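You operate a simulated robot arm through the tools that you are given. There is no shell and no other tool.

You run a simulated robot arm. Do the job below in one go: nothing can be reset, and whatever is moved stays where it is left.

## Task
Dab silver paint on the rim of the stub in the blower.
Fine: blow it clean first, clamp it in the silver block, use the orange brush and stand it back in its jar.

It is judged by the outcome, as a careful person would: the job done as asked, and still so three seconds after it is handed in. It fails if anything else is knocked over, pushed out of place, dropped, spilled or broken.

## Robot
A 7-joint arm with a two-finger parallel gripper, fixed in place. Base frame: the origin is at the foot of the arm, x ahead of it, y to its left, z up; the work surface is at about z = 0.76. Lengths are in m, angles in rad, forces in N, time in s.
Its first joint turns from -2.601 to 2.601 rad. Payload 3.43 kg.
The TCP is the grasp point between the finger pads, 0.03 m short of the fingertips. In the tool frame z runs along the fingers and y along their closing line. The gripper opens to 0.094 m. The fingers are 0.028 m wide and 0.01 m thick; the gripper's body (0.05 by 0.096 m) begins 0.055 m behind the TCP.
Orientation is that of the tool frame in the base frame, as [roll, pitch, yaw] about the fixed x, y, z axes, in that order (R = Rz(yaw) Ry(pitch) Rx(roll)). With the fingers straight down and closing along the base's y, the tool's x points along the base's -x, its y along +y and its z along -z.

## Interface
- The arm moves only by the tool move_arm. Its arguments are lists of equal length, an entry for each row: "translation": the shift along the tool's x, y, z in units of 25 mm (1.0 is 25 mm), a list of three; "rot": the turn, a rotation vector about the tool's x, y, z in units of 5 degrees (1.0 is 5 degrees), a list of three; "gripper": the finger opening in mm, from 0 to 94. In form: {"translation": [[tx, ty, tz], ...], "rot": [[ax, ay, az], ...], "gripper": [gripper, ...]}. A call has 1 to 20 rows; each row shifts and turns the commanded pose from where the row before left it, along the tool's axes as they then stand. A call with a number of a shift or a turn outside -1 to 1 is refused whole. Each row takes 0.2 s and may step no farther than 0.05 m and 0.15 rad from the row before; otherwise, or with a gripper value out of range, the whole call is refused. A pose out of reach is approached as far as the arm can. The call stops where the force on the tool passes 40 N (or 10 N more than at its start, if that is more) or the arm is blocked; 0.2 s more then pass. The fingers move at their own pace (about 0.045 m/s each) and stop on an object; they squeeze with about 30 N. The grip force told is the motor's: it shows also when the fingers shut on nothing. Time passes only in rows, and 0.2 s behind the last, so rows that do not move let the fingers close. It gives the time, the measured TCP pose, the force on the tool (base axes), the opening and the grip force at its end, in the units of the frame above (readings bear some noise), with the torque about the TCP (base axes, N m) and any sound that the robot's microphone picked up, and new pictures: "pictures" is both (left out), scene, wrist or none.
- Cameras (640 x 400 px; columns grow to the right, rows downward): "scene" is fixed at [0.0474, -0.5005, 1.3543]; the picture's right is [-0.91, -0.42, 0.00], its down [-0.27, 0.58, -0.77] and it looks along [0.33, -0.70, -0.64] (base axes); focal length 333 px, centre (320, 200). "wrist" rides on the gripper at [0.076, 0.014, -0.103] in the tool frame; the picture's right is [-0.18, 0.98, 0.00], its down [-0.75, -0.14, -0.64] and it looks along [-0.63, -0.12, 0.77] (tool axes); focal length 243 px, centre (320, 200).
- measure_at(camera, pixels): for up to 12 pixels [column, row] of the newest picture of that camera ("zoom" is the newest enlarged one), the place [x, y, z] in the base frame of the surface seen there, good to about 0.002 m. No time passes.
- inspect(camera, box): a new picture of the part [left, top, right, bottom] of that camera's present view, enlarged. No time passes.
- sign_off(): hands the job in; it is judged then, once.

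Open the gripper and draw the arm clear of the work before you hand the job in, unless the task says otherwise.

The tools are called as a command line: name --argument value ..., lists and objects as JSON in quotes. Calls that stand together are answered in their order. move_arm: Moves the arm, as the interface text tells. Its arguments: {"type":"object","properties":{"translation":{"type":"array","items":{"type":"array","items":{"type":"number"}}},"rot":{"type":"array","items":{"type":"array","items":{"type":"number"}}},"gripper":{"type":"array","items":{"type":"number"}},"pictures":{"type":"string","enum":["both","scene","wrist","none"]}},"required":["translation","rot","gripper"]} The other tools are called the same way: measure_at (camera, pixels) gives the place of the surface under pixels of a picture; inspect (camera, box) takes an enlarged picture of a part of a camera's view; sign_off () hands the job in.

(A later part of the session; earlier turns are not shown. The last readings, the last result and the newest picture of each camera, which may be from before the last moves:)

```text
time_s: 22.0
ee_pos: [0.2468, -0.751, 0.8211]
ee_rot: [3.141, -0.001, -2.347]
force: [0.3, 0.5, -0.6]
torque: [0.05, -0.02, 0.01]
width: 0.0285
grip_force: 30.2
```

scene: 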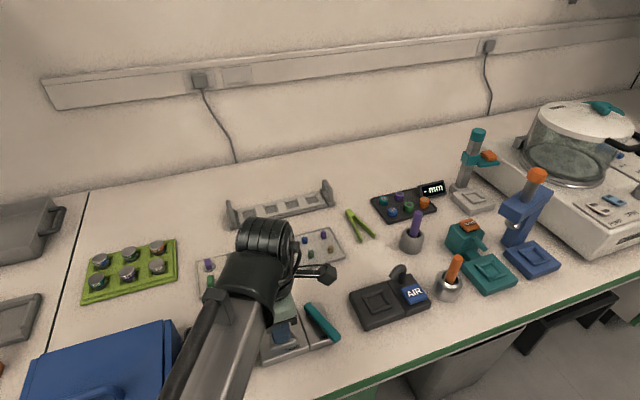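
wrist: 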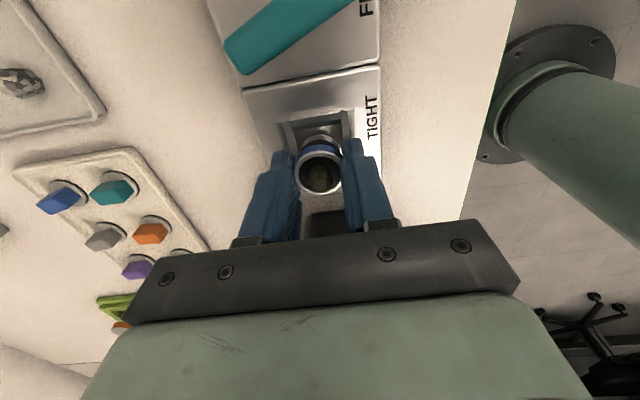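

No contact yet (z 0.821). I keep lowering half a millimetre at a time.

move_arm --translation '[[0, 0, 0.02], [0, 0, 0.02], [0, 0, 0]]' --rot '[[0, 0, 0], [0, 0, 0], [0, 0, 0]]' --gripper '[22, 22, 22]' --pictures "none"

```text
time_s: 22.8
ee_pos: [0.2468, -0.7497, 0.8202]
ee_rot: [-3.138, 0.0, -2.347]
force: [1.0, -1.0, 8.5]
torque: [0.03, -0.02, 0.02]
width: 0.0283
grip_force: 29.9
```

8.5 N upward force: the stub is seated on the floor. I open the fingers and rise straight up.

move_arm --translation '[[0, 0, -0.02], [0, 0, 0], [0, 0, 0], [0, 0, 0]]' --rot '[[0, 0, 0], [0, 0, 0], [0, 0, 0], [0, 0, 0]]' --gripper '[30, 38, 46, 46]' --pictures "wrist"

inspect --camera "wrist" --box '[260, 80, 380, 176]'

```text
time_s: 23.8
ee_pos: [0.2479, -0.7505, 0.8207]
ee_rot: [-3.141, -0.001, -2.347]
force: [-0.3, 0.0, -0.2]
torque: [0.02, -0.03, -0.01]
width: 0.0457
grip_force: 0.1
```

wrist: 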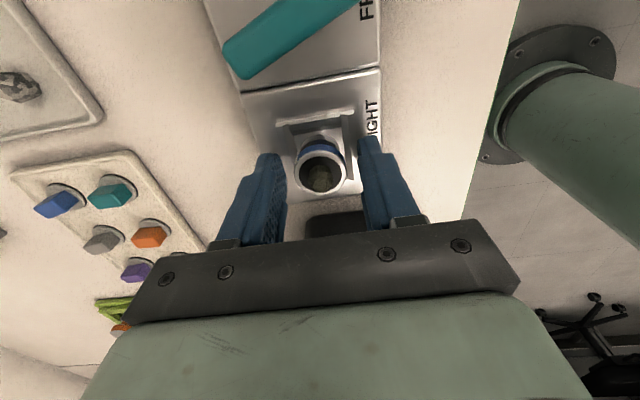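

```text
4.17 times, centred on (320, 128) of wrist
```

zoom: 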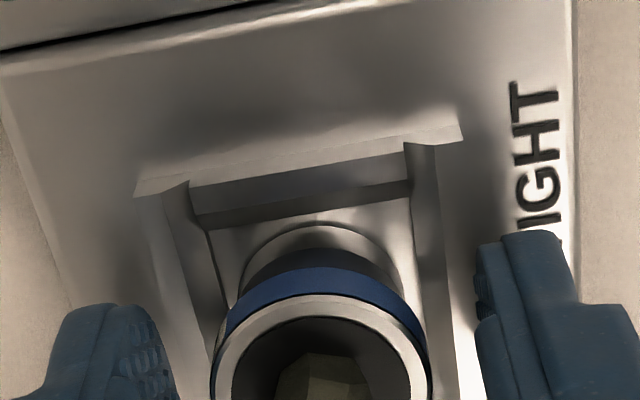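

The stub stands free in the silver nest. I rise 75 mm and check it from above.

move_arm --translation '[[0, 0, -0.4], [0, 0, -0.9], [0, 0, -0.9], [0, 0, -0.9], [0, 0, 0]]' --rot '[[0, 0, 0], [0, 0, 0], [0, 0, 0], [0, 0, 0], [0, 0, 0]]' --gripper '[46, 46, 46, 46, 46]'

inspect --camera "wrist" --box '[220, 0, 420, 160]'

```text
time_s: 25.0
ee_pos: [0.2494, -0.7518, 0.8957]
ee_rot: [3.141, 0.001, -2.348]
force: [0.0, -0.3, 0.5]
torque: [0.0, 0.02, -0.01]
width: 0.0458
grip_force: 0.1
```

scene: 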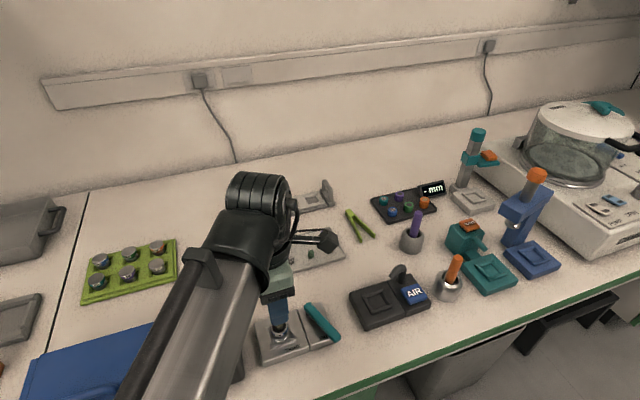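
wrist: 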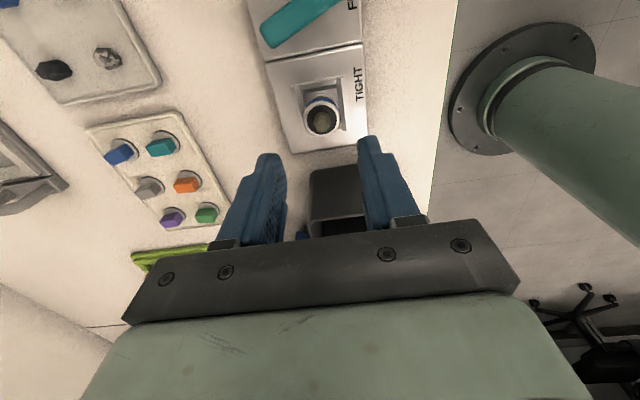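

```text
2.50 times, centred on (320, 80) of wrist
```

zoom: 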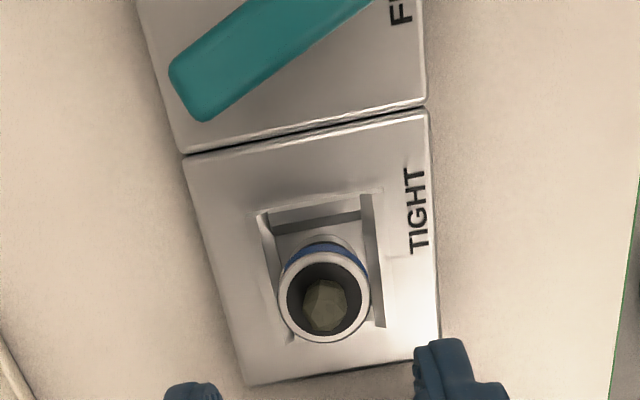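

The stub sits squarely in the silver nest. Now the lever: I close the fingers, rise and move to the far side of the lever, then turn the tool by 20° so its narrow face lies along the lever.

move_arm --translation '[[0, 0, -0.7], [0, 0, -0.7], [0.878, 0.252, 0], [0.878, 0.252, 0], [0.878, 0.252, 0], [0.878, 0.252, 0], [0.878, 0.252, 0], [0, 0, 0], [0, 0, 0], [0, 0, 0], [0, 0, 0], [0, 0, 0]]' --rot '[[0, 0, 0], [0, 0, 0], [0, 0, 0], [0, 0, 0], [0, 0, 0], [0, 0, 0], [0, 0, 0], [0, 0, -1], [0, 0, -1], [0, 0, -1], [0, 0, -1], [0, 0, -0.1]]' --gripper '[30, 10, 0, 0, 0, 0, 0, 0, 0, 0, 0, 0]'

inspect --camera "wrist" --box '[220, 40, 420, 200]'

inspect --camera "scene" --box '[230, 270, 370, 370]'

```text
time_s: 27.6
ee_pos: [0.1479, -0.8068, 0.9328]
ee_rot: [3.141, 0.001, -1.988]
force: [-0.1, -0.1, 0.3]
torque: [-0.02, 0.0, 0.01]
width: 0.0
grip_force: 29.7
```

scene: 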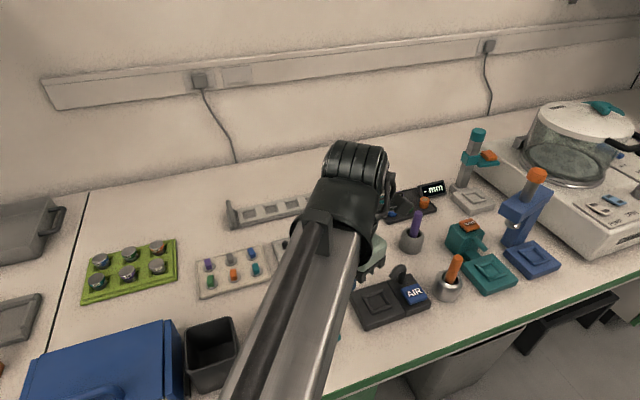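
wrist: 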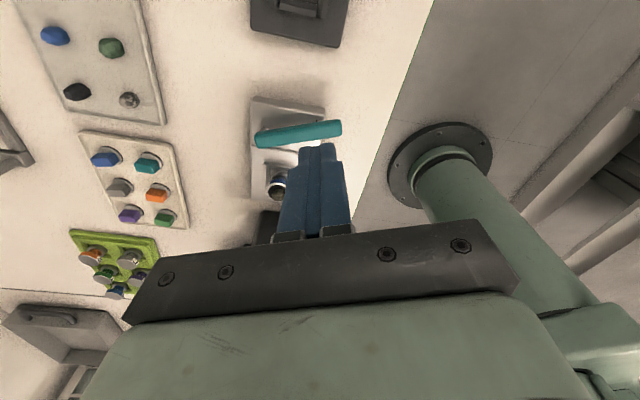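

```text
2.50 times, centred on (320, 120) of wrist
```

zoom: 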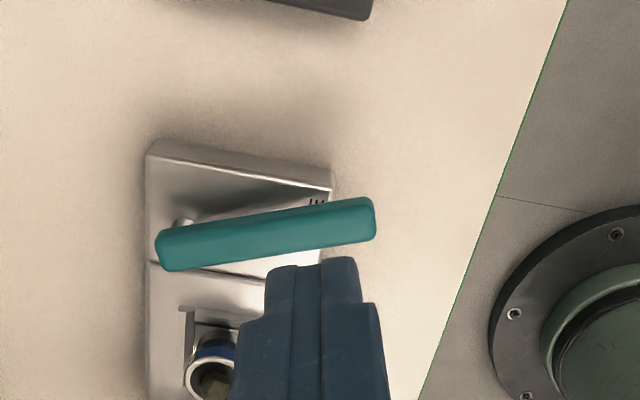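

```text
4.00 times, centred on (300, 320) of scene
```

zoom: 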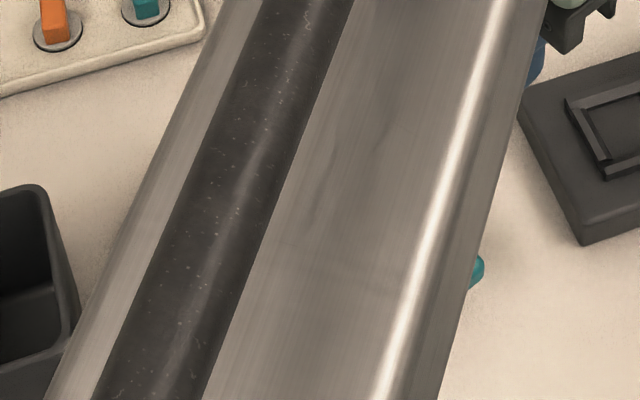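

The lever shows from (258,139) to (340,127) in the wrist picture. I measure its ends and edges.

measure_at --camera "wrist" --pixels '[[259, 139], [265, 137], [299, 132], [338, 127], [299, 126], [300, 138], [265.2, 128.8], [340, 122], [341, 131], [257, 134], [260, 146], [283, 145]]'

```text
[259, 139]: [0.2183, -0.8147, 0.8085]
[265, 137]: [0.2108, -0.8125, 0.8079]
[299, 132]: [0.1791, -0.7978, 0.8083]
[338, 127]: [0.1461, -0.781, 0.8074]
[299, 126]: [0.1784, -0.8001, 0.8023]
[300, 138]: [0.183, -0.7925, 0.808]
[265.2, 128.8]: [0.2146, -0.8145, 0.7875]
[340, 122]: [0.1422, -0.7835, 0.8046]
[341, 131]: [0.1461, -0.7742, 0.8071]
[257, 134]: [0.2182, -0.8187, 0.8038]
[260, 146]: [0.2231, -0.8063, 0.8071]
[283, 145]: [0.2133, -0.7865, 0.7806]
```

Lever centreline runs at 155° from a pivot near (0.216, -0.810), half width 6 mm, top z 0.808; my fingers are 25 mm to its side. I back off 3 mm more and descend so the tips are at z≈0.786.

move_arm --translation '[[0.12, 0, 0.9], [0, 0, 0.9], [0, 0, 0.9], [0, 0, 0.9], [0, 0, 0.7], [0, 0, 0.37], [0, 0, 0]]' --rot '[[0, 0, 0], [0, 0, 0], [0, 0, 0], [0, 0, 0], [0, 0, 0], [0, 0, 0], [0, 0, 0]]' --gripper '[0, 0, 0, 0, 0, 0, 0]'

inspect --camera "wrist" --box '[220, 60, 420, 220]'

```text
time_s: 29.2
ee_pos: [0.1474, -0.8113, 0.8159]
ee_rot: [-3.141, 0.0, -1.989]
force: [0.0, -0.2, 0.0]
torque: [0.0, 0.0, 0.04]
width: 0.0
grip_force: 30.2
```

scene: 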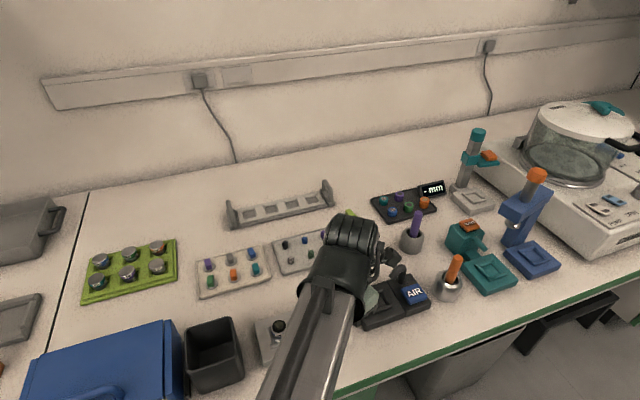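
wrist: 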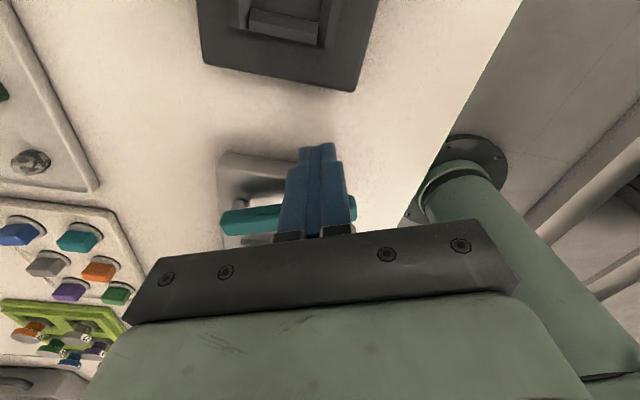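

```text
2.50 times, centred on (320, 140) of wrist
```

zoom: 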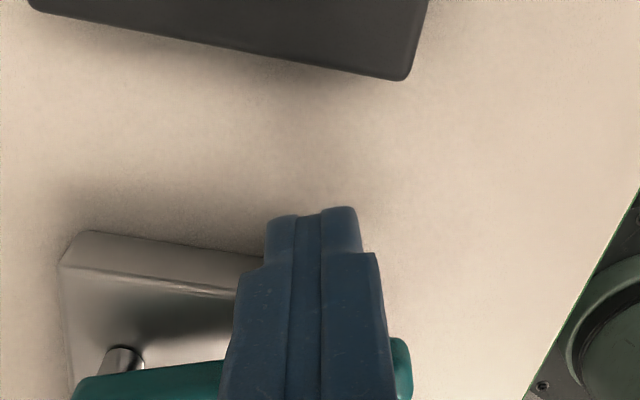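

Tips are beside the lever with about a 9 mm gap. I close the gap gently to make contact.

move_arm --translation '[[-0.2, 0, 0], [-0.1, 0, 0], [-0.04, 0, 0], [0, 0, 0]]' --rot '[[0, 0, 0], [0, 0, 0], [0, 0, 0], [0, 0, 0]]' --gripper '[0, 0, 0, 0]' --pictures "wrist"

```text
time_s: 30.2
ee_pos: [0.1503, -0.8026, 0.8151]
ee_rot: [3.141, 0.0, -1.991]
force: [-0.5, -0.1, -0.3]
torque: [-0.03, -0.03, 0.03]
width: 0.0
grip_force: 29.6
```

wrist: 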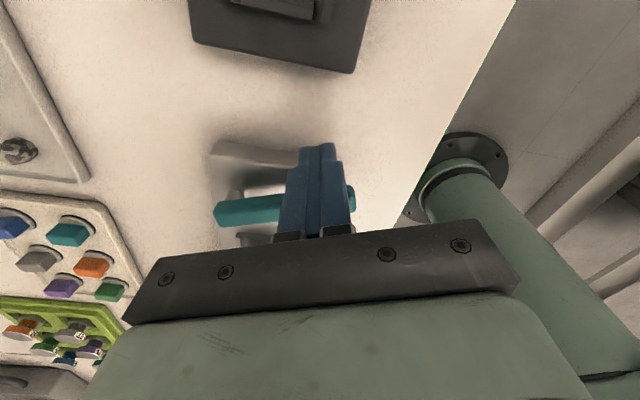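

Nearly touching. I now push the lever along an arc about its pivot, turning the tool with it, for the first 25°.

move_arm --translation '[[-0.22, 0.06, 0], [-0.22, 0.06, 0], [-0.22, 0.06, 0], [-0.22, 0.06, 0], [-0.22, 0.06, 0], [0, 0, 0]]' --rot '[[0, 0, 1], [0, 0, 1], [0, 0, 1], [0, 0, 1], [0, 0, 1], [0, 0, 0]]' --gripper '[0, 0, 0, 0, 0, 0]'

inspect --camera "wrist" --box '[180, 80, 420, 240]'

```text
time_s: 31.6
ee_pos: [0.1586, -0.7745, 0.8151]
ee_rot: [3.14, -0.002, -2.426]
force: [-0.8, 0.5, 0.2]
torque: [-0.01, -0.03, 0.01]
width: 0.0
grip_force: 30.4
```

scene: 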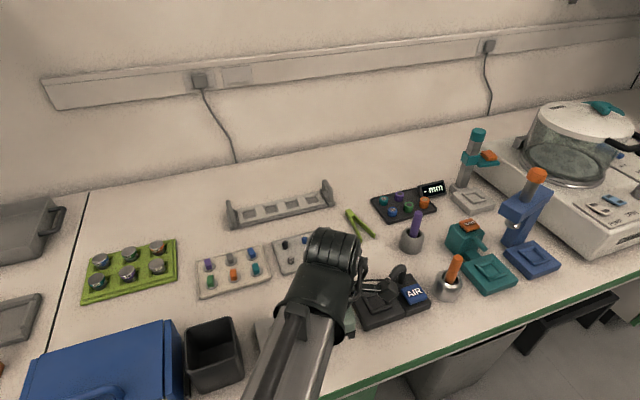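
wrist: 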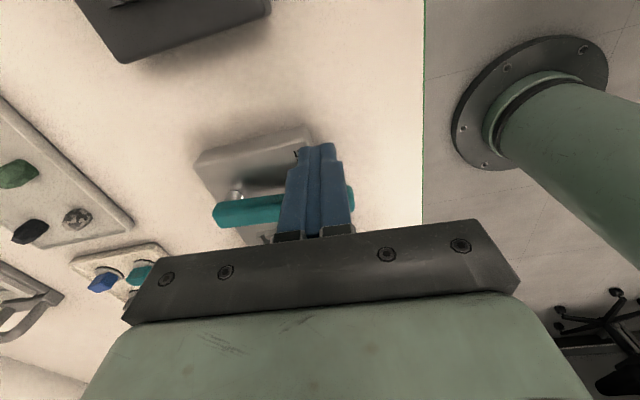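

```text
2.50 times, centred on (300, 160) of wrist
```

zoom: 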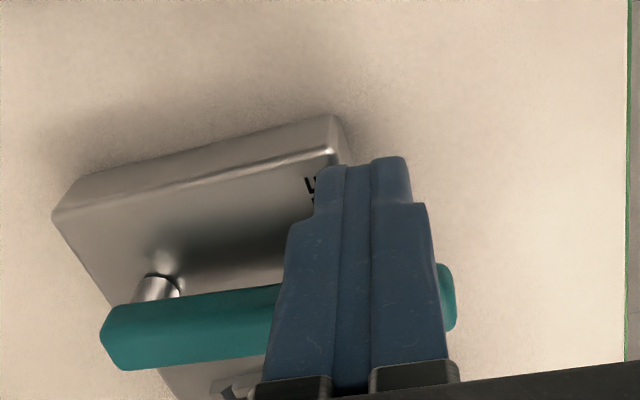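

The lever moves along with little force. I continue the arc another 30°.

move_arm --translation '[[-0.22, 0.06, 0], [-0.22, 0.06, 0], [-0.22, 0.06, 0], [-0.22, 0.06, 0], [-0.22, 0.06, 0], [-0.22, 0.06, 0], [0, 0, 0]]' --rot '[[0, 0, 1], [0, 0, 1], [0, 0, 1], [0, 0, 1], [0, 0, 1], [0, 0, 1], [0, 0, 0]]' --gripper '[0, 0, 0, 0, 0, 0, 0]'

inspect --camera "wrist" --box '[180, 80, 420, 240]'

inspect --camera "scene" --box '[230, 270, 370, 370]'

```text
time_s: 32.8
ee_pos: [0.1704, -0.7586, 0.8153]
ee_rot: [-3.139, -0.017, -2.855]
force: [-16.6, -6.5, 0.0]
torque: [-0.17, 0.09, 0.04]
width: 0.0001
grip_force: 29.4
stopped in row 6: the force on the tool passed its limit at 45 N (the readings are from after the stop); the commanded pose is now the measured one
```

scene: 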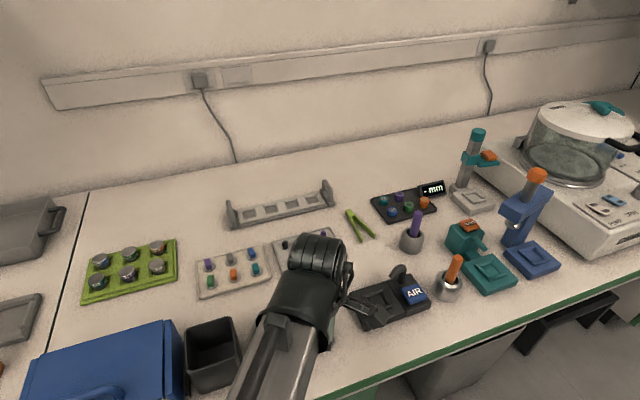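
wrist: 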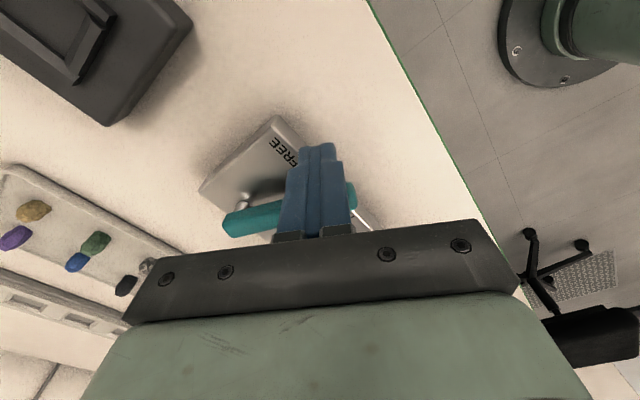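

```text
2.50 times, centred on (300, 160) of wrist
```

zoom: 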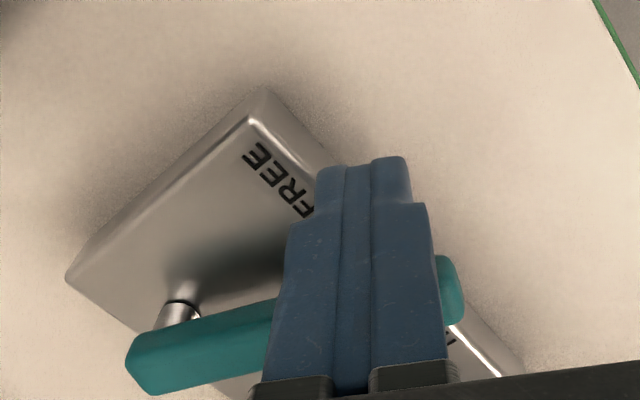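

```text
4.00 times, centred on (300, 320) of scene
```

zoom: 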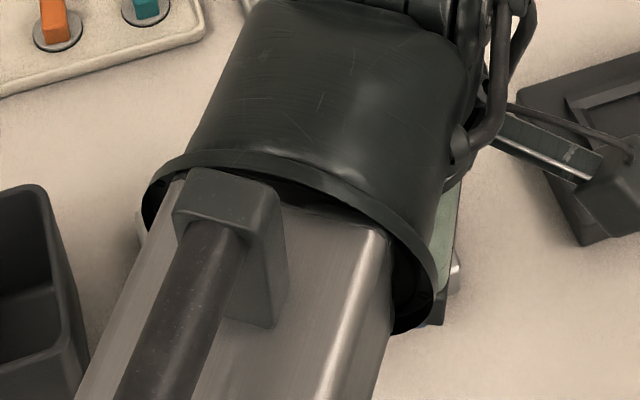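

The push stopped at 45 N with the lever near 105°, reaction opposing the push, likely the clamp's end stop. I back off and rise to look at the lever, block and stub.

move_arm --translation '[[0.2, 0, 0], [0.3, 0, 0], [0, 0, -0.9], [0, 0, -0.9], [0, 0, -0.9], [0, 0, -0.9], [0, 0, 0]]' --rot '[[0, 0, 0], [0, 0, 0], [0, 0, 0], [0, 0, 0], [0, 0, 0], [0, 0, 0], [0, 0, 0]]' --gripper '[0, 0, 0, 0, 0, 0, 0]'

inspect --camera "wrist" --box '[180, 60, 420, 220]'

inspect --camera "scene" --box '[230, 270, 370, 370]'

```text
time_s: 34.4
ee_pos: [0.1624, -0.7607, 0.9062]
ee_rot: [-3.139, -0.013, -2.854]
force: [0.1, 0.3, -0.5]
torque: [0.02, -0.02, 0.01]
width: 0.0
grip_force: 29.9
```

scene: 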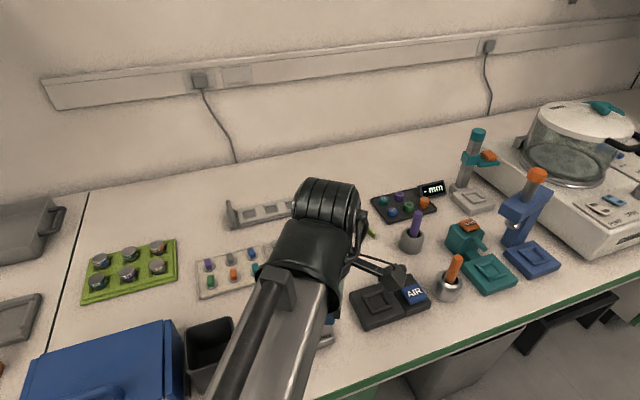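
wrist: 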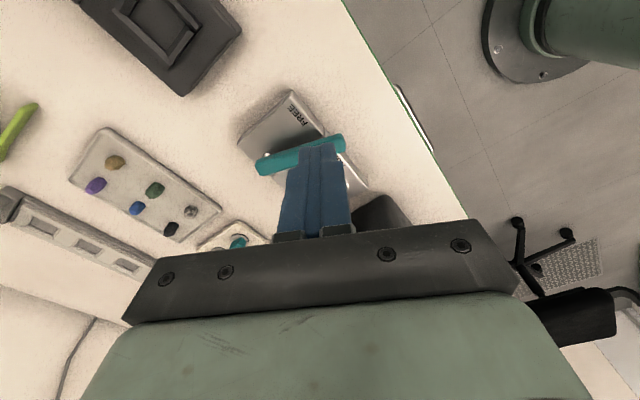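

```text
2.50 times, centred on (300, 140) of wrist
```

zoom: 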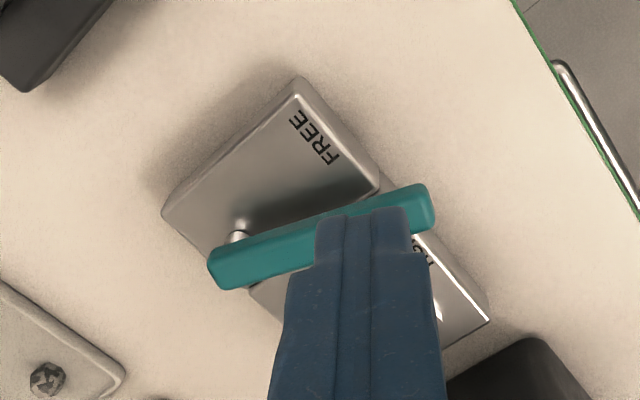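

```text
4.00 times, centred on (300, 320) of scene
```

zoom: 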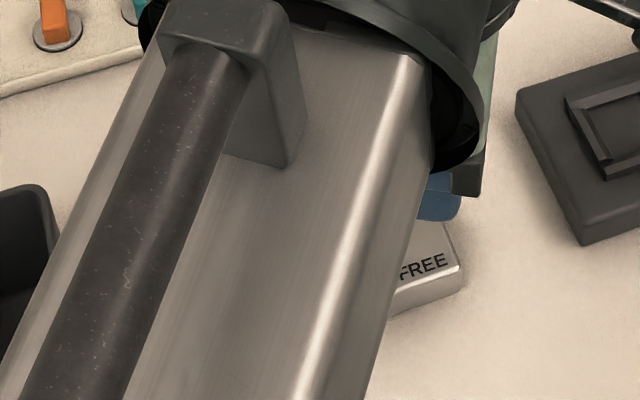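

I move the arm toward the brush side, high, so the scene camera can see the clamp.

move_arm --translation '[[0, 0, -0.8], [0.919, -0.443, -0.4], [0.919, -0.443, -0.4], [0.919, -0.443, -0.4], [0.919, -0.443, -0.3], [0.919, -0.443, -0.3], [0.919, -0.443, 0], [0.919, -0.443, 0], [0, 0, 0]]' --rot '[[0, 0, 0], [0, 0, 0], [0, 0, 0], [0, 0, 0], [0, 0, 0], [0, 0, 0], [0, 0, 0], [0, 0, 0], [0, 0, 0]]' --gripper '[0, 0, 0, 0, 0, 0, 0, 0, 0]'

inspect --camera "scene" --box '[246, 288, 354, 364]'

```text
time_s: 36.4
ee_pos: [0.0303, -0.8814, 0.9745]
ee_rot: [-3.141, -0.013, -2.855]
force: [-0.6, -0.6, 0.1]
torque: [-0.01, 0.0, 0.03]
width: 0.0001
grip_force: 30.1
```

scene: 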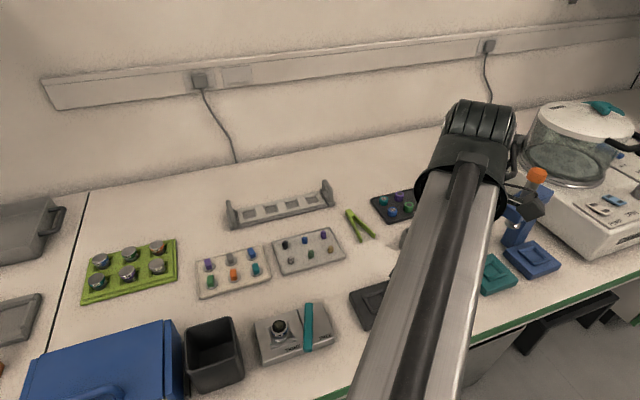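
wrist: 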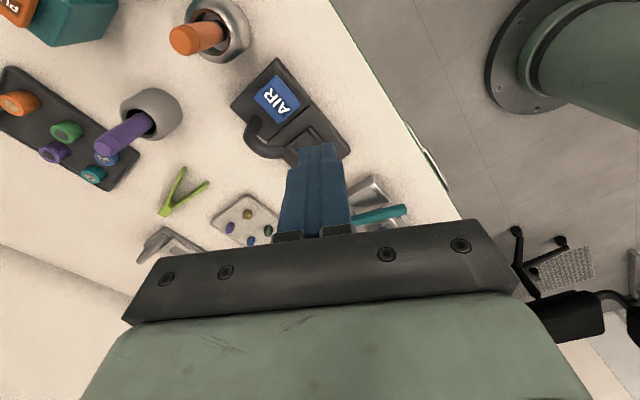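

```text
5.26 times, centred on (300, 326) of scene
```

zoom: 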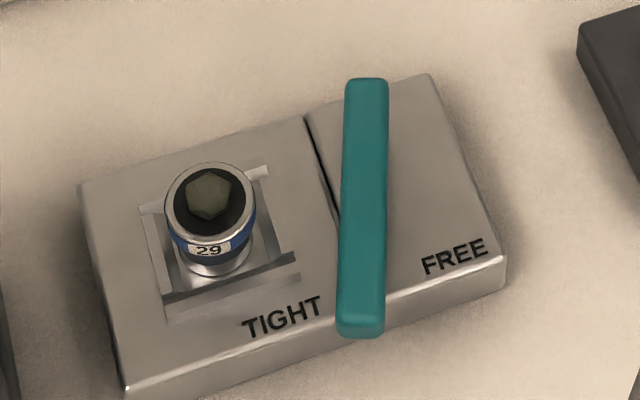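

The lever now stands between TIGHT and FREE labels, at zoom (360,325). I measure its direction and the block/stub positions to see whether it's at its stop.

measure_at --camera "zoom" --pixels '[[367, 84], [361, 325], [364, 200], [282, 316], [455, 255], [85, 190], [303, 120], [128, 390], [425, 78], [503, 262], [210, 165], [165, 310]]'

inspect --camera "scene" --box '[262, 308, 312, 348]'

```text
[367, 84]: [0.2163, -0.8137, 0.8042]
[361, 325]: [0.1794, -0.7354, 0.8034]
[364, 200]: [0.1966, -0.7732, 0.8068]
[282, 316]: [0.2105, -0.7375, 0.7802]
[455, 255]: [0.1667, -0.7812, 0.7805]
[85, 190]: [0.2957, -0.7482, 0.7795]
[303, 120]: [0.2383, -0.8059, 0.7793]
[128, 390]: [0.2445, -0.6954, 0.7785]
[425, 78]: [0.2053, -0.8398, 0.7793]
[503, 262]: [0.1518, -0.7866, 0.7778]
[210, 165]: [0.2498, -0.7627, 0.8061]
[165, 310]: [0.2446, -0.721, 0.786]
```

```text
10.00 times, centred on (287, 328) of scene
```

zoom: 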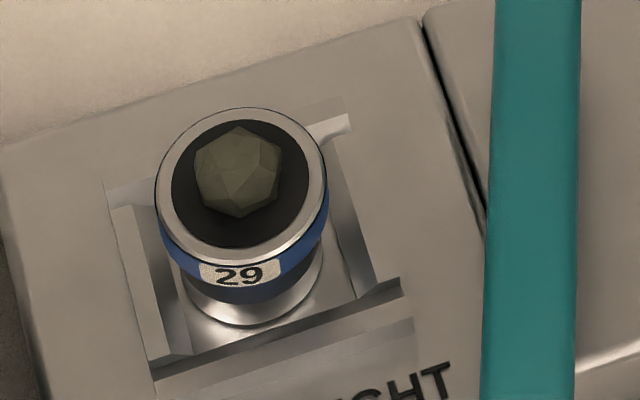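

Block and stub are in place; the lever stands at about 115° (moved 40°), not yet over the TIGHT label. I go back to test whether it can be turned further, with the tool face aligned flat to the lever.

move_arm --translation '[[-0.917, 0.449, 0], [-0.917, 0.449, 0], [-0.917, 0.449, 0], [-0.917, 0.449, 0], [-0.917, 0.449, 0], [-0.917, 0.449, 0], [-0.917, 0.449, 0], [0, 0, 0], [0, 0, 0], [0, 0, 0.9], [0, 0, 0.9], [0, 0, 0.9], [0, 0, 0.9], [0, 0, 0.9], [0, 0, 0]]' --rot '[[0, 0, 0], [0, 0, 0], [0, 0, 0], [0, 0, 0], [0, 0, 0], [0, 0, 0], [0, 0, 0], [0, 0, -0.86], [0, 0, -0.86], [0, 0, 0], [0, 0, 0], [0, 0, 0], [0, 0, 0], [0, 0, 0], [0, 0, 0]]' --gripper '[0, 0, 0, 0, 0, 0, 0, 0, 0, 0, 0, 0, 0, 0, 0]'

inspect --camera "wrist" --box '[200, 80, 400, 220]'

```text
time_s: 39.6
ee_pos: [0.162, -0.7582, 0.8573]
ee_rot: [3.141, -0.014, -2.705]
force: [-0.2, -0.9, -0.5]
torque: [0.02, 0.01, -0.02]
width: 0.0
grip_force: 29.7
```

scene: 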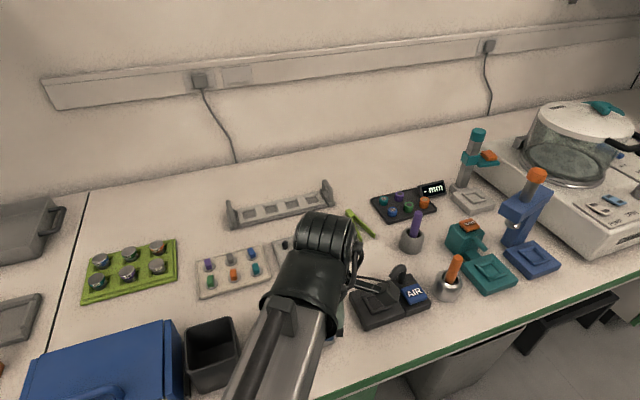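
wrist: 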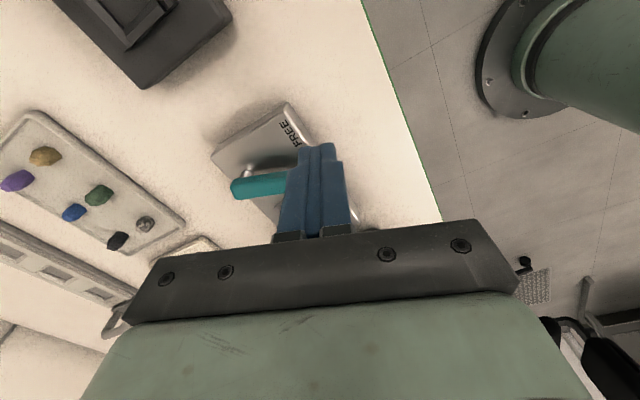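

```text
2.86 times, centred on (300, 150) of wrist
```

zoom: 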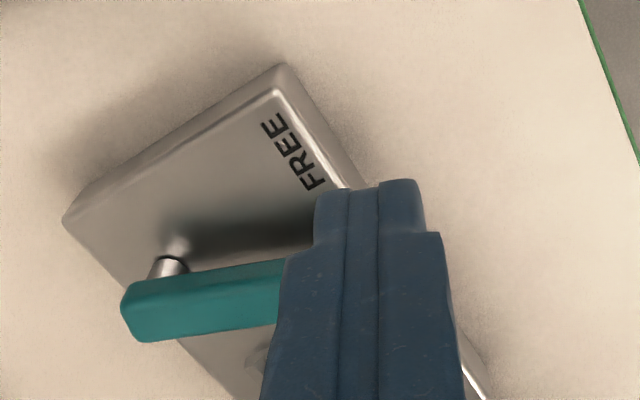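

The face is aligned with the lever with about 7 mm gap. I descend to tip height 0.786 and approach in small steps.

move_arm --translation '[[0.05, 0, 0.8], [0, 0, 0.6], [0, 0, 0.25], [-0.15, 0, 0], [-0.1, 0, 0], [-0.04, 0, 0], [0, 0, 0]]' --rot '[[0, 0, 0], [0, 0, 0], [0, 0, 0], [0, 0, 0], [0, 0, 0], [0, 0, 0], [0, 0, 0]]' --gripper '[0, 0, 0, 0, 0, 0, 0]' --pictures "wrist"

```text
time_s: 41.2
ee_pos: [0.1656, -0.7575, 0.818]
ee_rot: [-3.141, -0.013, -2.704]
force: [0.7, 0.0, -0.2]
torque: [-0.01, 0.0, 0.01]
width: 0.0
grip_force: 30.6
```

wrist: 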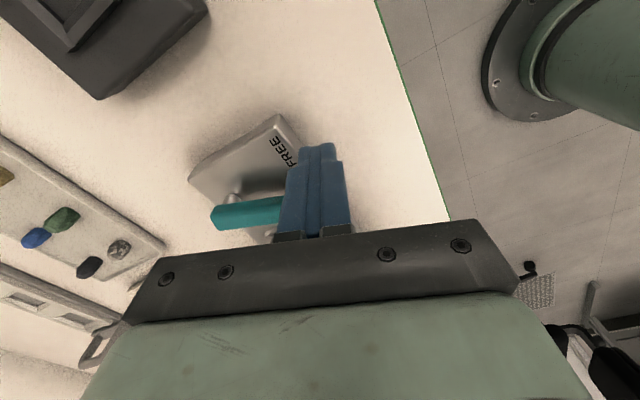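

No contact yet. I push on in 1 mm steps, reading the force at the end.

move_arm --translation '[[-0.04, 0, 0], [-0.04, 0, 0], [0, 0, 0]]' --rot '[[0, 0, 0], [0, 0, 0], [0, 0, 0]]' --gripper '[0, 0, 0]' --pictures "none"

move_arm --translation '[[-0.04, 0, 0], [-0.04, 0, 0], [0, 0, 0]]' --rot '[[0, 0, 0], [0, 0, 0], [0, 0, 0]]' --gripper '[0, 0, 0]' --pictures "none"

```text
time_s: 42.0
ee_pos: [0.1662, -0.7568, 0.8183]
ee_rot: [3.14, -0.011, -2.703]
force: [0.5, 0.7, 1.0]
torque: [-0.01, 0.0, 0.0]
width: 0.0
grip_force: 29.9
```

```text
time_s: 42.8
ee_pos: [0.1683, -0.7566, 0.818]
ee_rot: [-3.141, -0.013, -2.703]
force: [-3.3, -1.6, -0.3]
torque: [0.0, 0.04, 0.01]
width: 0.0
grip_force: 30.5
```

Contact now (3.7 N). I continue 0.5 mm at a time to see if the lever yields or the force climbs.

move_arm --translation '[[-0.02, 0, 0], [-0.02, 0, 0], [0, 0, 0]]' --rot '[[0, 0, 0], [0, 0, 0], [0, 0, 0]]' --gripper '[0, 0, 0]' --pictures "none"

move_arm --translation '[[-0.02, 0, 0], [-0.02, 0, 0], [0, 0, 0]]' --rot '[[0, 0, 0], [0, 0, 0], [0, 0, 0]]' --gripper '[0, 0, 0]' --pictures "none"

```text
time_s: 43.6
ee_pos: [0.1693, -0.7553, 0.8181]
ee_rot: [3.141, -0.014, -2.703]
force: [-12.0, -10.1, 4.5]
torque: [-0.03, 0.04, -0.06]
width: 0.0001
grip_force: 30.0
```

```text
time_s: 44.4
ee_pos: [0.1695, -0.756, 0.8174]
ee_rot: [3.142, -0.014, -2.703]
force: [-17.7, -16.6, 4.2]
torque: [-0.29, 0.07, -0.17]
width: 0.0
grip_force: 29.9
```

The force climbed to 24 N with no movement: the lever is at its hard stop, so the clamp is fully tightened. I back off, rise, and look straight down on the clamped stub.

move_arm --translation '[[0.15, 0, 0], [0.4, 0, 0], [0, 0, -0.9], [0, 0, -0.9], [0, 0, -0.9], [0, 0, -0.9], [0, 0, -0.9], [-0.9, -0.29, 0], [-0.9, -0.29, 0], [-0.9, -0.29, 0], [-0.9, -0.29, 0], [0, 0, 0]]' --rot '[[0, 0, 0], [0, 0, 0], [0, 0, 0], [0, 0, 0], [0, 0, 0], [0, 0, 0], [0, 0, 0], [0, 0, 0], [0, 0, 0], [0, 0, 0], [0, 0, 0], [0, 0, 0]]' --gripper '[0, 0, 0, 0, 0, 0, 0, 0, 0, 0, 0, 0]' --pictures "wrist"

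inspect --camera "wrist" --box '[240, 20, 400, 150]'

```text
time_s: 47.0
ee_pos: [0.2525, -0.7474, 0.9283]
ee_rot: [3.141, -0.013, -2.702]
force: [0.3, 0.0, -0.3]
torque: [0.03, 0.02, 0.03]
width: 0.0002
grip_force: 30.1
```

wrist: 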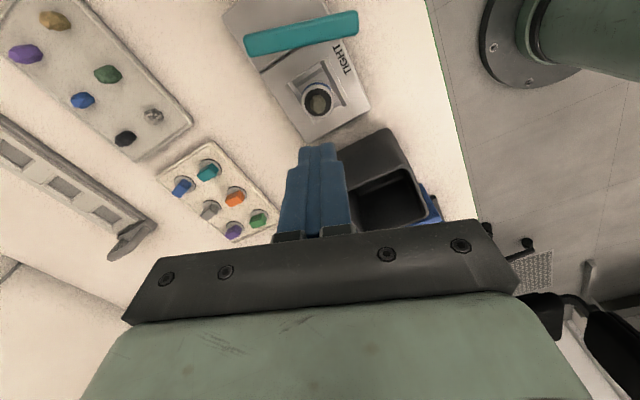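

```text
3.08 times, centred on (320, 85) of wrist
```

zoom: 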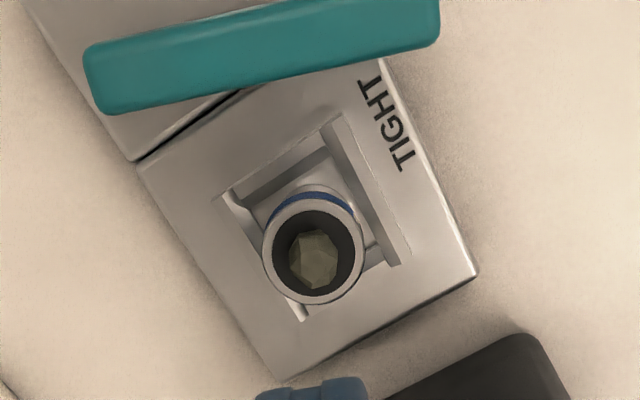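

The lever lies beside the TIGHT label and the stub stands square in the nest. I measure the rim now for the dab position.

measure_at --camera "zoom" --pixels '[[267, 252], [361, 252], [313, 202], [313, 300], [281, 218], [346, 285], [346, 218], [281, 285], [313, 255], [85, 75], [430, 25], [260, 50]]'

```text
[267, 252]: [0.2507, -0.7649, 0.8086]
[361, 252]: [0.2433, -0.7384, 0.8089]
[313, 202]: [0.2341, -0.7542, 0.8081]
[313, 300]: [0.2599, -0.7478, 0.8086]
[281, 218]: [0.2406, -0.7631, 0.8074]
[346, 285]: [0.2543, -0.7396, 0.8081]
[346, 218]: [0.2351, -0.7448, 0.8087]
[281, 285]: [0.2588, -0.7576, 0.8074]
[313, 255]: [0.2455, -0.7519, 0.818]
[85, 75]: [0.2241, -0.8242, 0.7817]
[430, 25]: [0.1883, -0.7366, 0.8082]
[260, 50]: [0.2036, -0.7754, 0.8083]
```

Rim centre is (0.247, -0.751, 0.808), ring at about 12.5 mm radius. Now I go to the orange brush, staying at z 0.93 above everything on the way.

move_arm --translation '[[0.907, -0.276, 0], [0.907, -0.276, 0], [0.907, -0.276, 0], [0.907, -0.276, 0], [0.907, -0.276, 0], [0.907, -0.276, 0], [0.907, -0.276, 0], [0.907, -0.276, 0], [0.907, -0.276, 0], [0.907, -0.276, 0], [0.907, -0.276, 0], [0.907, -0.276, 0], [0.907, -0.276, 0], [0.907, -0.276, 0], [0.8, -0.276, 0], [0, 0, 0], [0, 0, 0]]' --rot '[[0, 0, 0], [0, 0, 0], [0, 0, 0], [0, 0, 0], [0, 0, 0], [0, 0, 0], [0, 0, 0], [0, 0, 0], [0, 0, 0], [0, 0, 0], [0, 0, 0], [0, 0, 0], [0, 0, 0], [0, 0, 0], [0, 0, 0], [0, 0, 0], [0, 0, 0]]' --gripper '[0, 0, 0, 0, 0, 0, 0, 0, 0, 0, 0, 0, 0, 0, 0, 20, 40]'

inspect --camera "wrist" --box '[240, 20, 400, 150]'

inspect --camera "scene" --box '[246, 288, 354, 364]'

```text
time_s: 50.6
ee_pos: [-0.009, -0.9853, 0.9325]
ee_rot: [3.141, -0.012, -2.705]
force: [0.6, -0.4, -0.6]
torque: [0.04, 0.0, 0.0]
width: 0.0402
grip_force: 0.0
```

scene: 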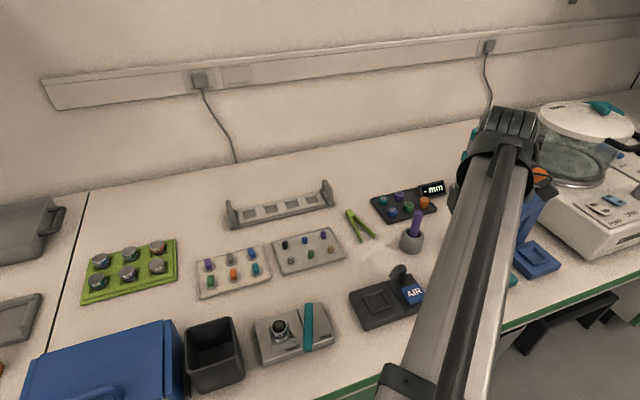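
wrist: 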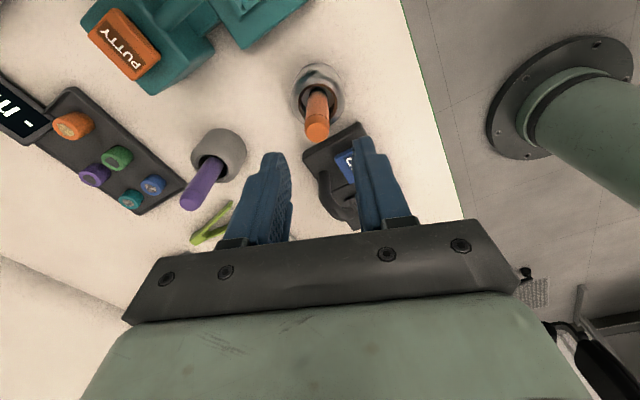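

```text
3.08 times, centred on (320, 85) of wrist
```

zoom: 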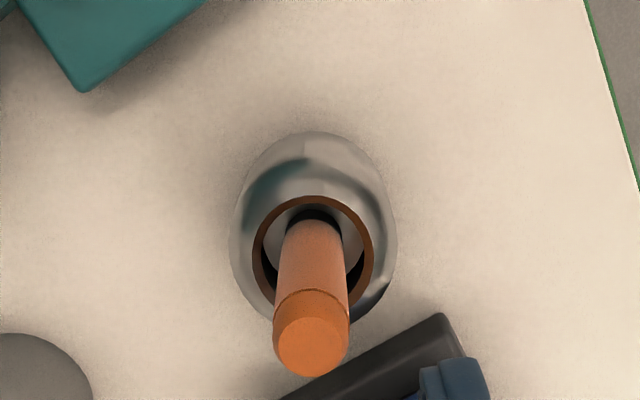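

```text
5.26 times, centred on (300, 326) of scene
```

zoom: 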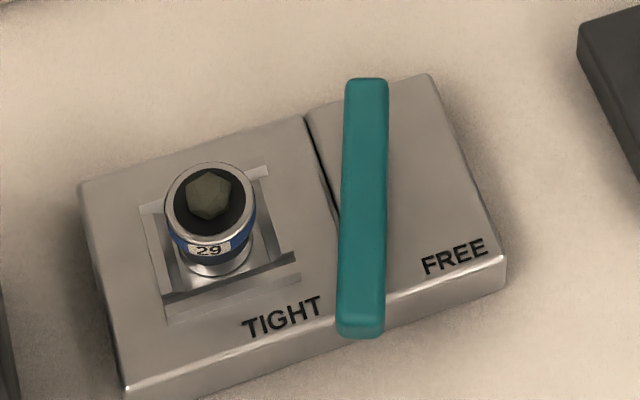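

The arm reaches the brush straight down. While here I measure the brush top and jar from the wrist view.

measure_at --camera "wrist" --pixels '[[317, 133], [317, 118], [308, 131], [327, 131], [317, 140], [309, 118], [326, 118], [300, 105], [336, 105], [318, 85], [317, 110], [317, 125]]'

```text
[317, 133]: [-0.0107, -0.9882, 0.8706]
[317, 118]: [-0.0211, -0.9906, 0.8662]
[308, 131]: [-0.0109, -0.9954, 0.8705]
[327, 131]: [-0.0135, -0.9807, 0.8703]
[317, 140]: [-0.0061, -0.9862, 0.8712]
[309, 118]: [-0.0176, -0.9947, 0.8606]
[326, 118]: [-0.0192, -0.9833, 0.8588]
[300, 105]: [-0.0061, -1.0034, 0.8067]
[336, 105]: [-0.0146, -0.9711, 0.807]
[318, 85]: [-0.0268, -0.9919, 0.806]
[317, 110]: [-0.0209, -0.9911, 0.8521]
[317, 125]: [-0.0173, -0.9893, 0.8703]
```

Brush handle centre is (-0.012, -0.988), about 17 mm thick, top z 0.870. Before painting I want to be sure the clamp really holds, so I return over the stub for a gentle lift test (fingers lightly on it, half-millimetre pull).

move_arm --translation '[[-0.883, 0.277, 0], [-0.883, 0.277, 0], [-0.883, 0.277, 0], [-0.883, 0.277, 0], [-0.883, 0.277, 0], [-0.883, 0.277, 0], [-0.883, 0.277, 0], [-0.883, 0.277, 0], [-0.883, 0.277, 0], [-0.883, 0.277, 0], [-0.883, 0.277, 0], [-0.883, 0.277, 0], [-0.883, 0.277, 0], [-0.883, 0.277, 0], [-0.883, 0.277, 0], [0, 0, 0.6], [0, 0, 0.6], [0, 0, 0]]' --rot '[[0, 0, 0], [0, 0, 0], [0, 0, 0], [0, 0, 0], [0, 0, 0], [0, 0, 0], [0, 0, 0], [0, 0, 0], [0, 0, 0], [0, 0, 0], [0, 0, 0], [0, 0, 0], [0, 0, 0], [0, 0, 0], [0, 0, 0], [0, 0, 0], [0, 0, 0], [0, 0, 0]]' --gripper '[40, 50, 50, 50, 50, 50, 50, 50, 50, 50, 50, 50, 50, 50, 50, 50, 50, 50]' --pictures "wrist"

inspect --camera "wrist" --box '[240, 40, 400, 170]'

```text
time_s: 54.4
ee_pos: [0.2462, -0.7499, 0.8976]
ee_rot: [3.141, -0.011, -2.704]
force: [0.4, -0.2, -0.3]
torque: [-0.01, -0.01, 0.03]
width: 0.0501
grip_force: 0.0
```

wrist: 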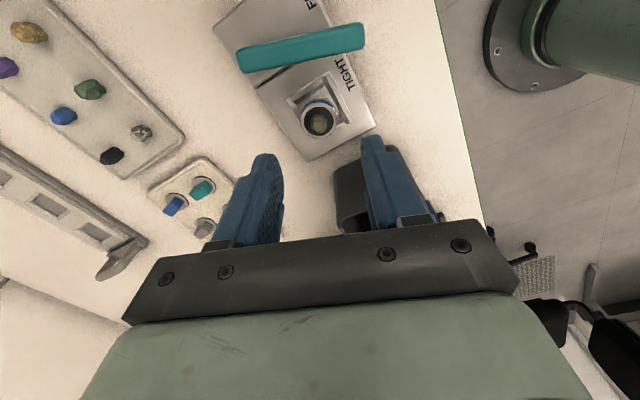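

```text
3.08 times, centred on (320, 105) of wrist
```

zoom: 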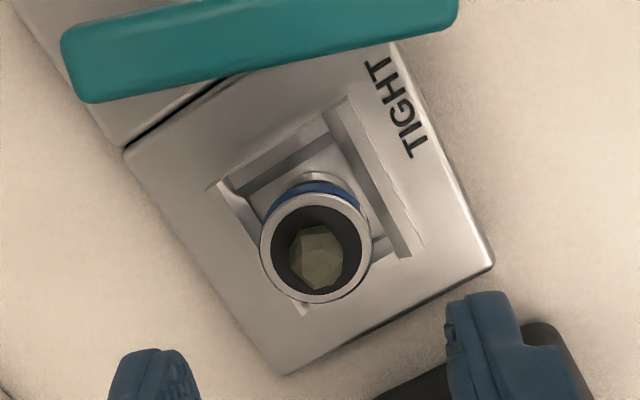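

I measure the rim to centre the fingers before lowering.

measure_at --camera "zoom" --pixels '[[263, 247], [369, 247], [316, 195], [316, 300], [279, 212], [353, 284], [353, 212], [279, 284]]'

```text
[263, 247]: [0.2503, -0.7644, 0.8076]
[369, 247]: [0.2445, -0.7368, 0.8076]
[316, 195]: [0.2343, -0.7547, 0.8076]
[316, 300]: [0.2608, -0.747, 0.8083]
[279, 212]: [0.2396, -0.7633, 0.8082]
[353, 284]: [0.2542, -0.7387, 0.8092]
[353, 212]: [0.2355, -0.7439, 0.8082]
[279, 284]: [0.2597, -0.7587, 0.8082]
```

Offset is about 1 mm; I correct, descend with fingers open, then close on the stub.

move_arm --translation '[[-0.03, -0.055, 0.8], [0, 0, 0.8], [0, 0, 0.8], [0, 0, 0.6], [0, 0, 0], [0, 0, 0], [0, 0, 0], [0, 0, 0]]' --rot '[[0, 0, 0], [0, 0, 0], [0, 0, 0], [0, 0, 0], [0, 0, 0], [0, 0, 0], [0, 0, 0], [0, 0, 0]]' --gripper '[50, 50, 50, 50, 42, 34, 24, 24]' --pictures "wrist"

```text
time_s: 56.2
ee_pos: [0.247, -0.7518, 0.8242]
ee_rot: [-3.141, -0.012, -2.703]
force: [-1.6, 3.4, 0.4]
torque: [0.14, 0.11, 0.01]
width: 0.0283
grip_force: 29.8
```

wrist: 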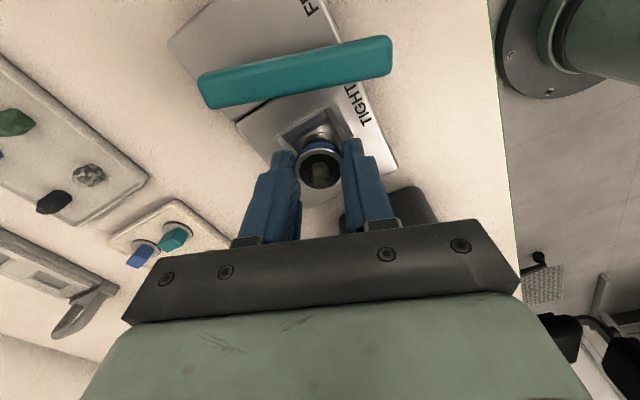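

Closing met a sideways reaction of 3.8 N, so the stub resists being moved. Now a tiny upward pull of 0.7 mm to confirm.

move_arm --translation '[[0, 0, -0.014], [0, 0, -0.014], [0, 0, 0]]' --rot '[[0, 0, 0], [0, 0, 0], [0, 0, 0]]' --gripper '[24, 24, 24]' --pictures "none"

```text
time_s: 57.0
ee_pos: [0.247, -0.7532, 0.8245]
ee_rot: [3.141, -0.013, -2.703]
force: [0.0, 3.3, -1.9]
torque: [0.14, -0.01, 0.03]
width: 0.0283
grip_force: 29.7
```

Pull of -1.9 N already; one more half millimetre to make it clear.

move_arm --translation '[[0, 0, -0.014], [0, 0, -0.01], [0, 0, 0]]' --rot '[[0, 0, 0], [0, 0, 0], [0, 0, 0]]' --gripper '[24, 24, 24]' --pictures "none"

```text
time_s: 57.8
ee_pos: [0.2474, -0.7525, 0.8252]
ee_rot: [3.141, -0.012, -2.704]
force: [-3.5, 0.0, -1.2]
torque: [-0.02, 0.16, -0.02]
width: 0.0286
grip_force: 30.4
```

The pull force stayed at only 1–2 N over 1.3 mm, so the hold is doubtful. I lower back to the seat, release, and rise to examine the jaws more closely.

move_arm --translation '[[0, 0, 0.026], [0, 0, 0.026], [0, 0, 0.01], [0, 0, 0], [0, 0, 0], [0, 0, 0], [0, 0, 0]]' --rot '[[0, 0, 0], [0, 0, 0], [0, 0, 0], [0, 0, 0], [0, 0, 0], [0, 0, 0], [0, 0, 0]]' --gripper '[24, 24, 24, 24, 34, 44, 50]' --pictures "wrist"

inspect --camera "wrist" --box '[260, 80, 380, 176]'

```text
time_s: 59.4
ee_pos: [0.2475, -0.7526, 0.8245]
ee_rot: [3.141, -0.012, -2.704]
force: [-0.1, -1.1, 0.8]
torque: [0.01, -0.02, 0.0]
width: 0.0502
grip_force: 0.0
```

wrist: 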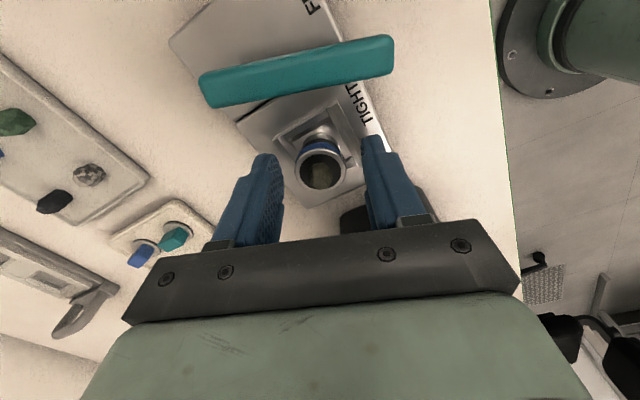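

```text
4.17 times, centred on (320, 128) of wrist
```

zoom: 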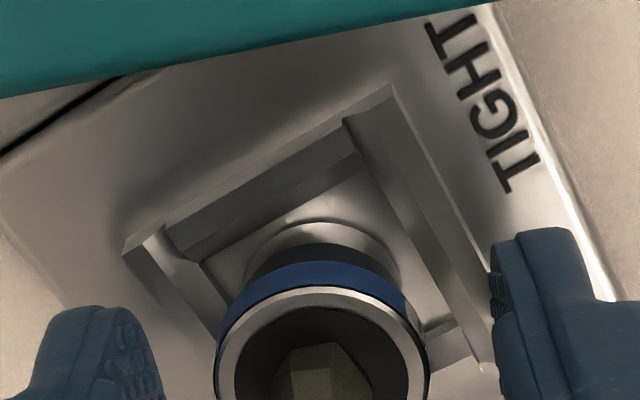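

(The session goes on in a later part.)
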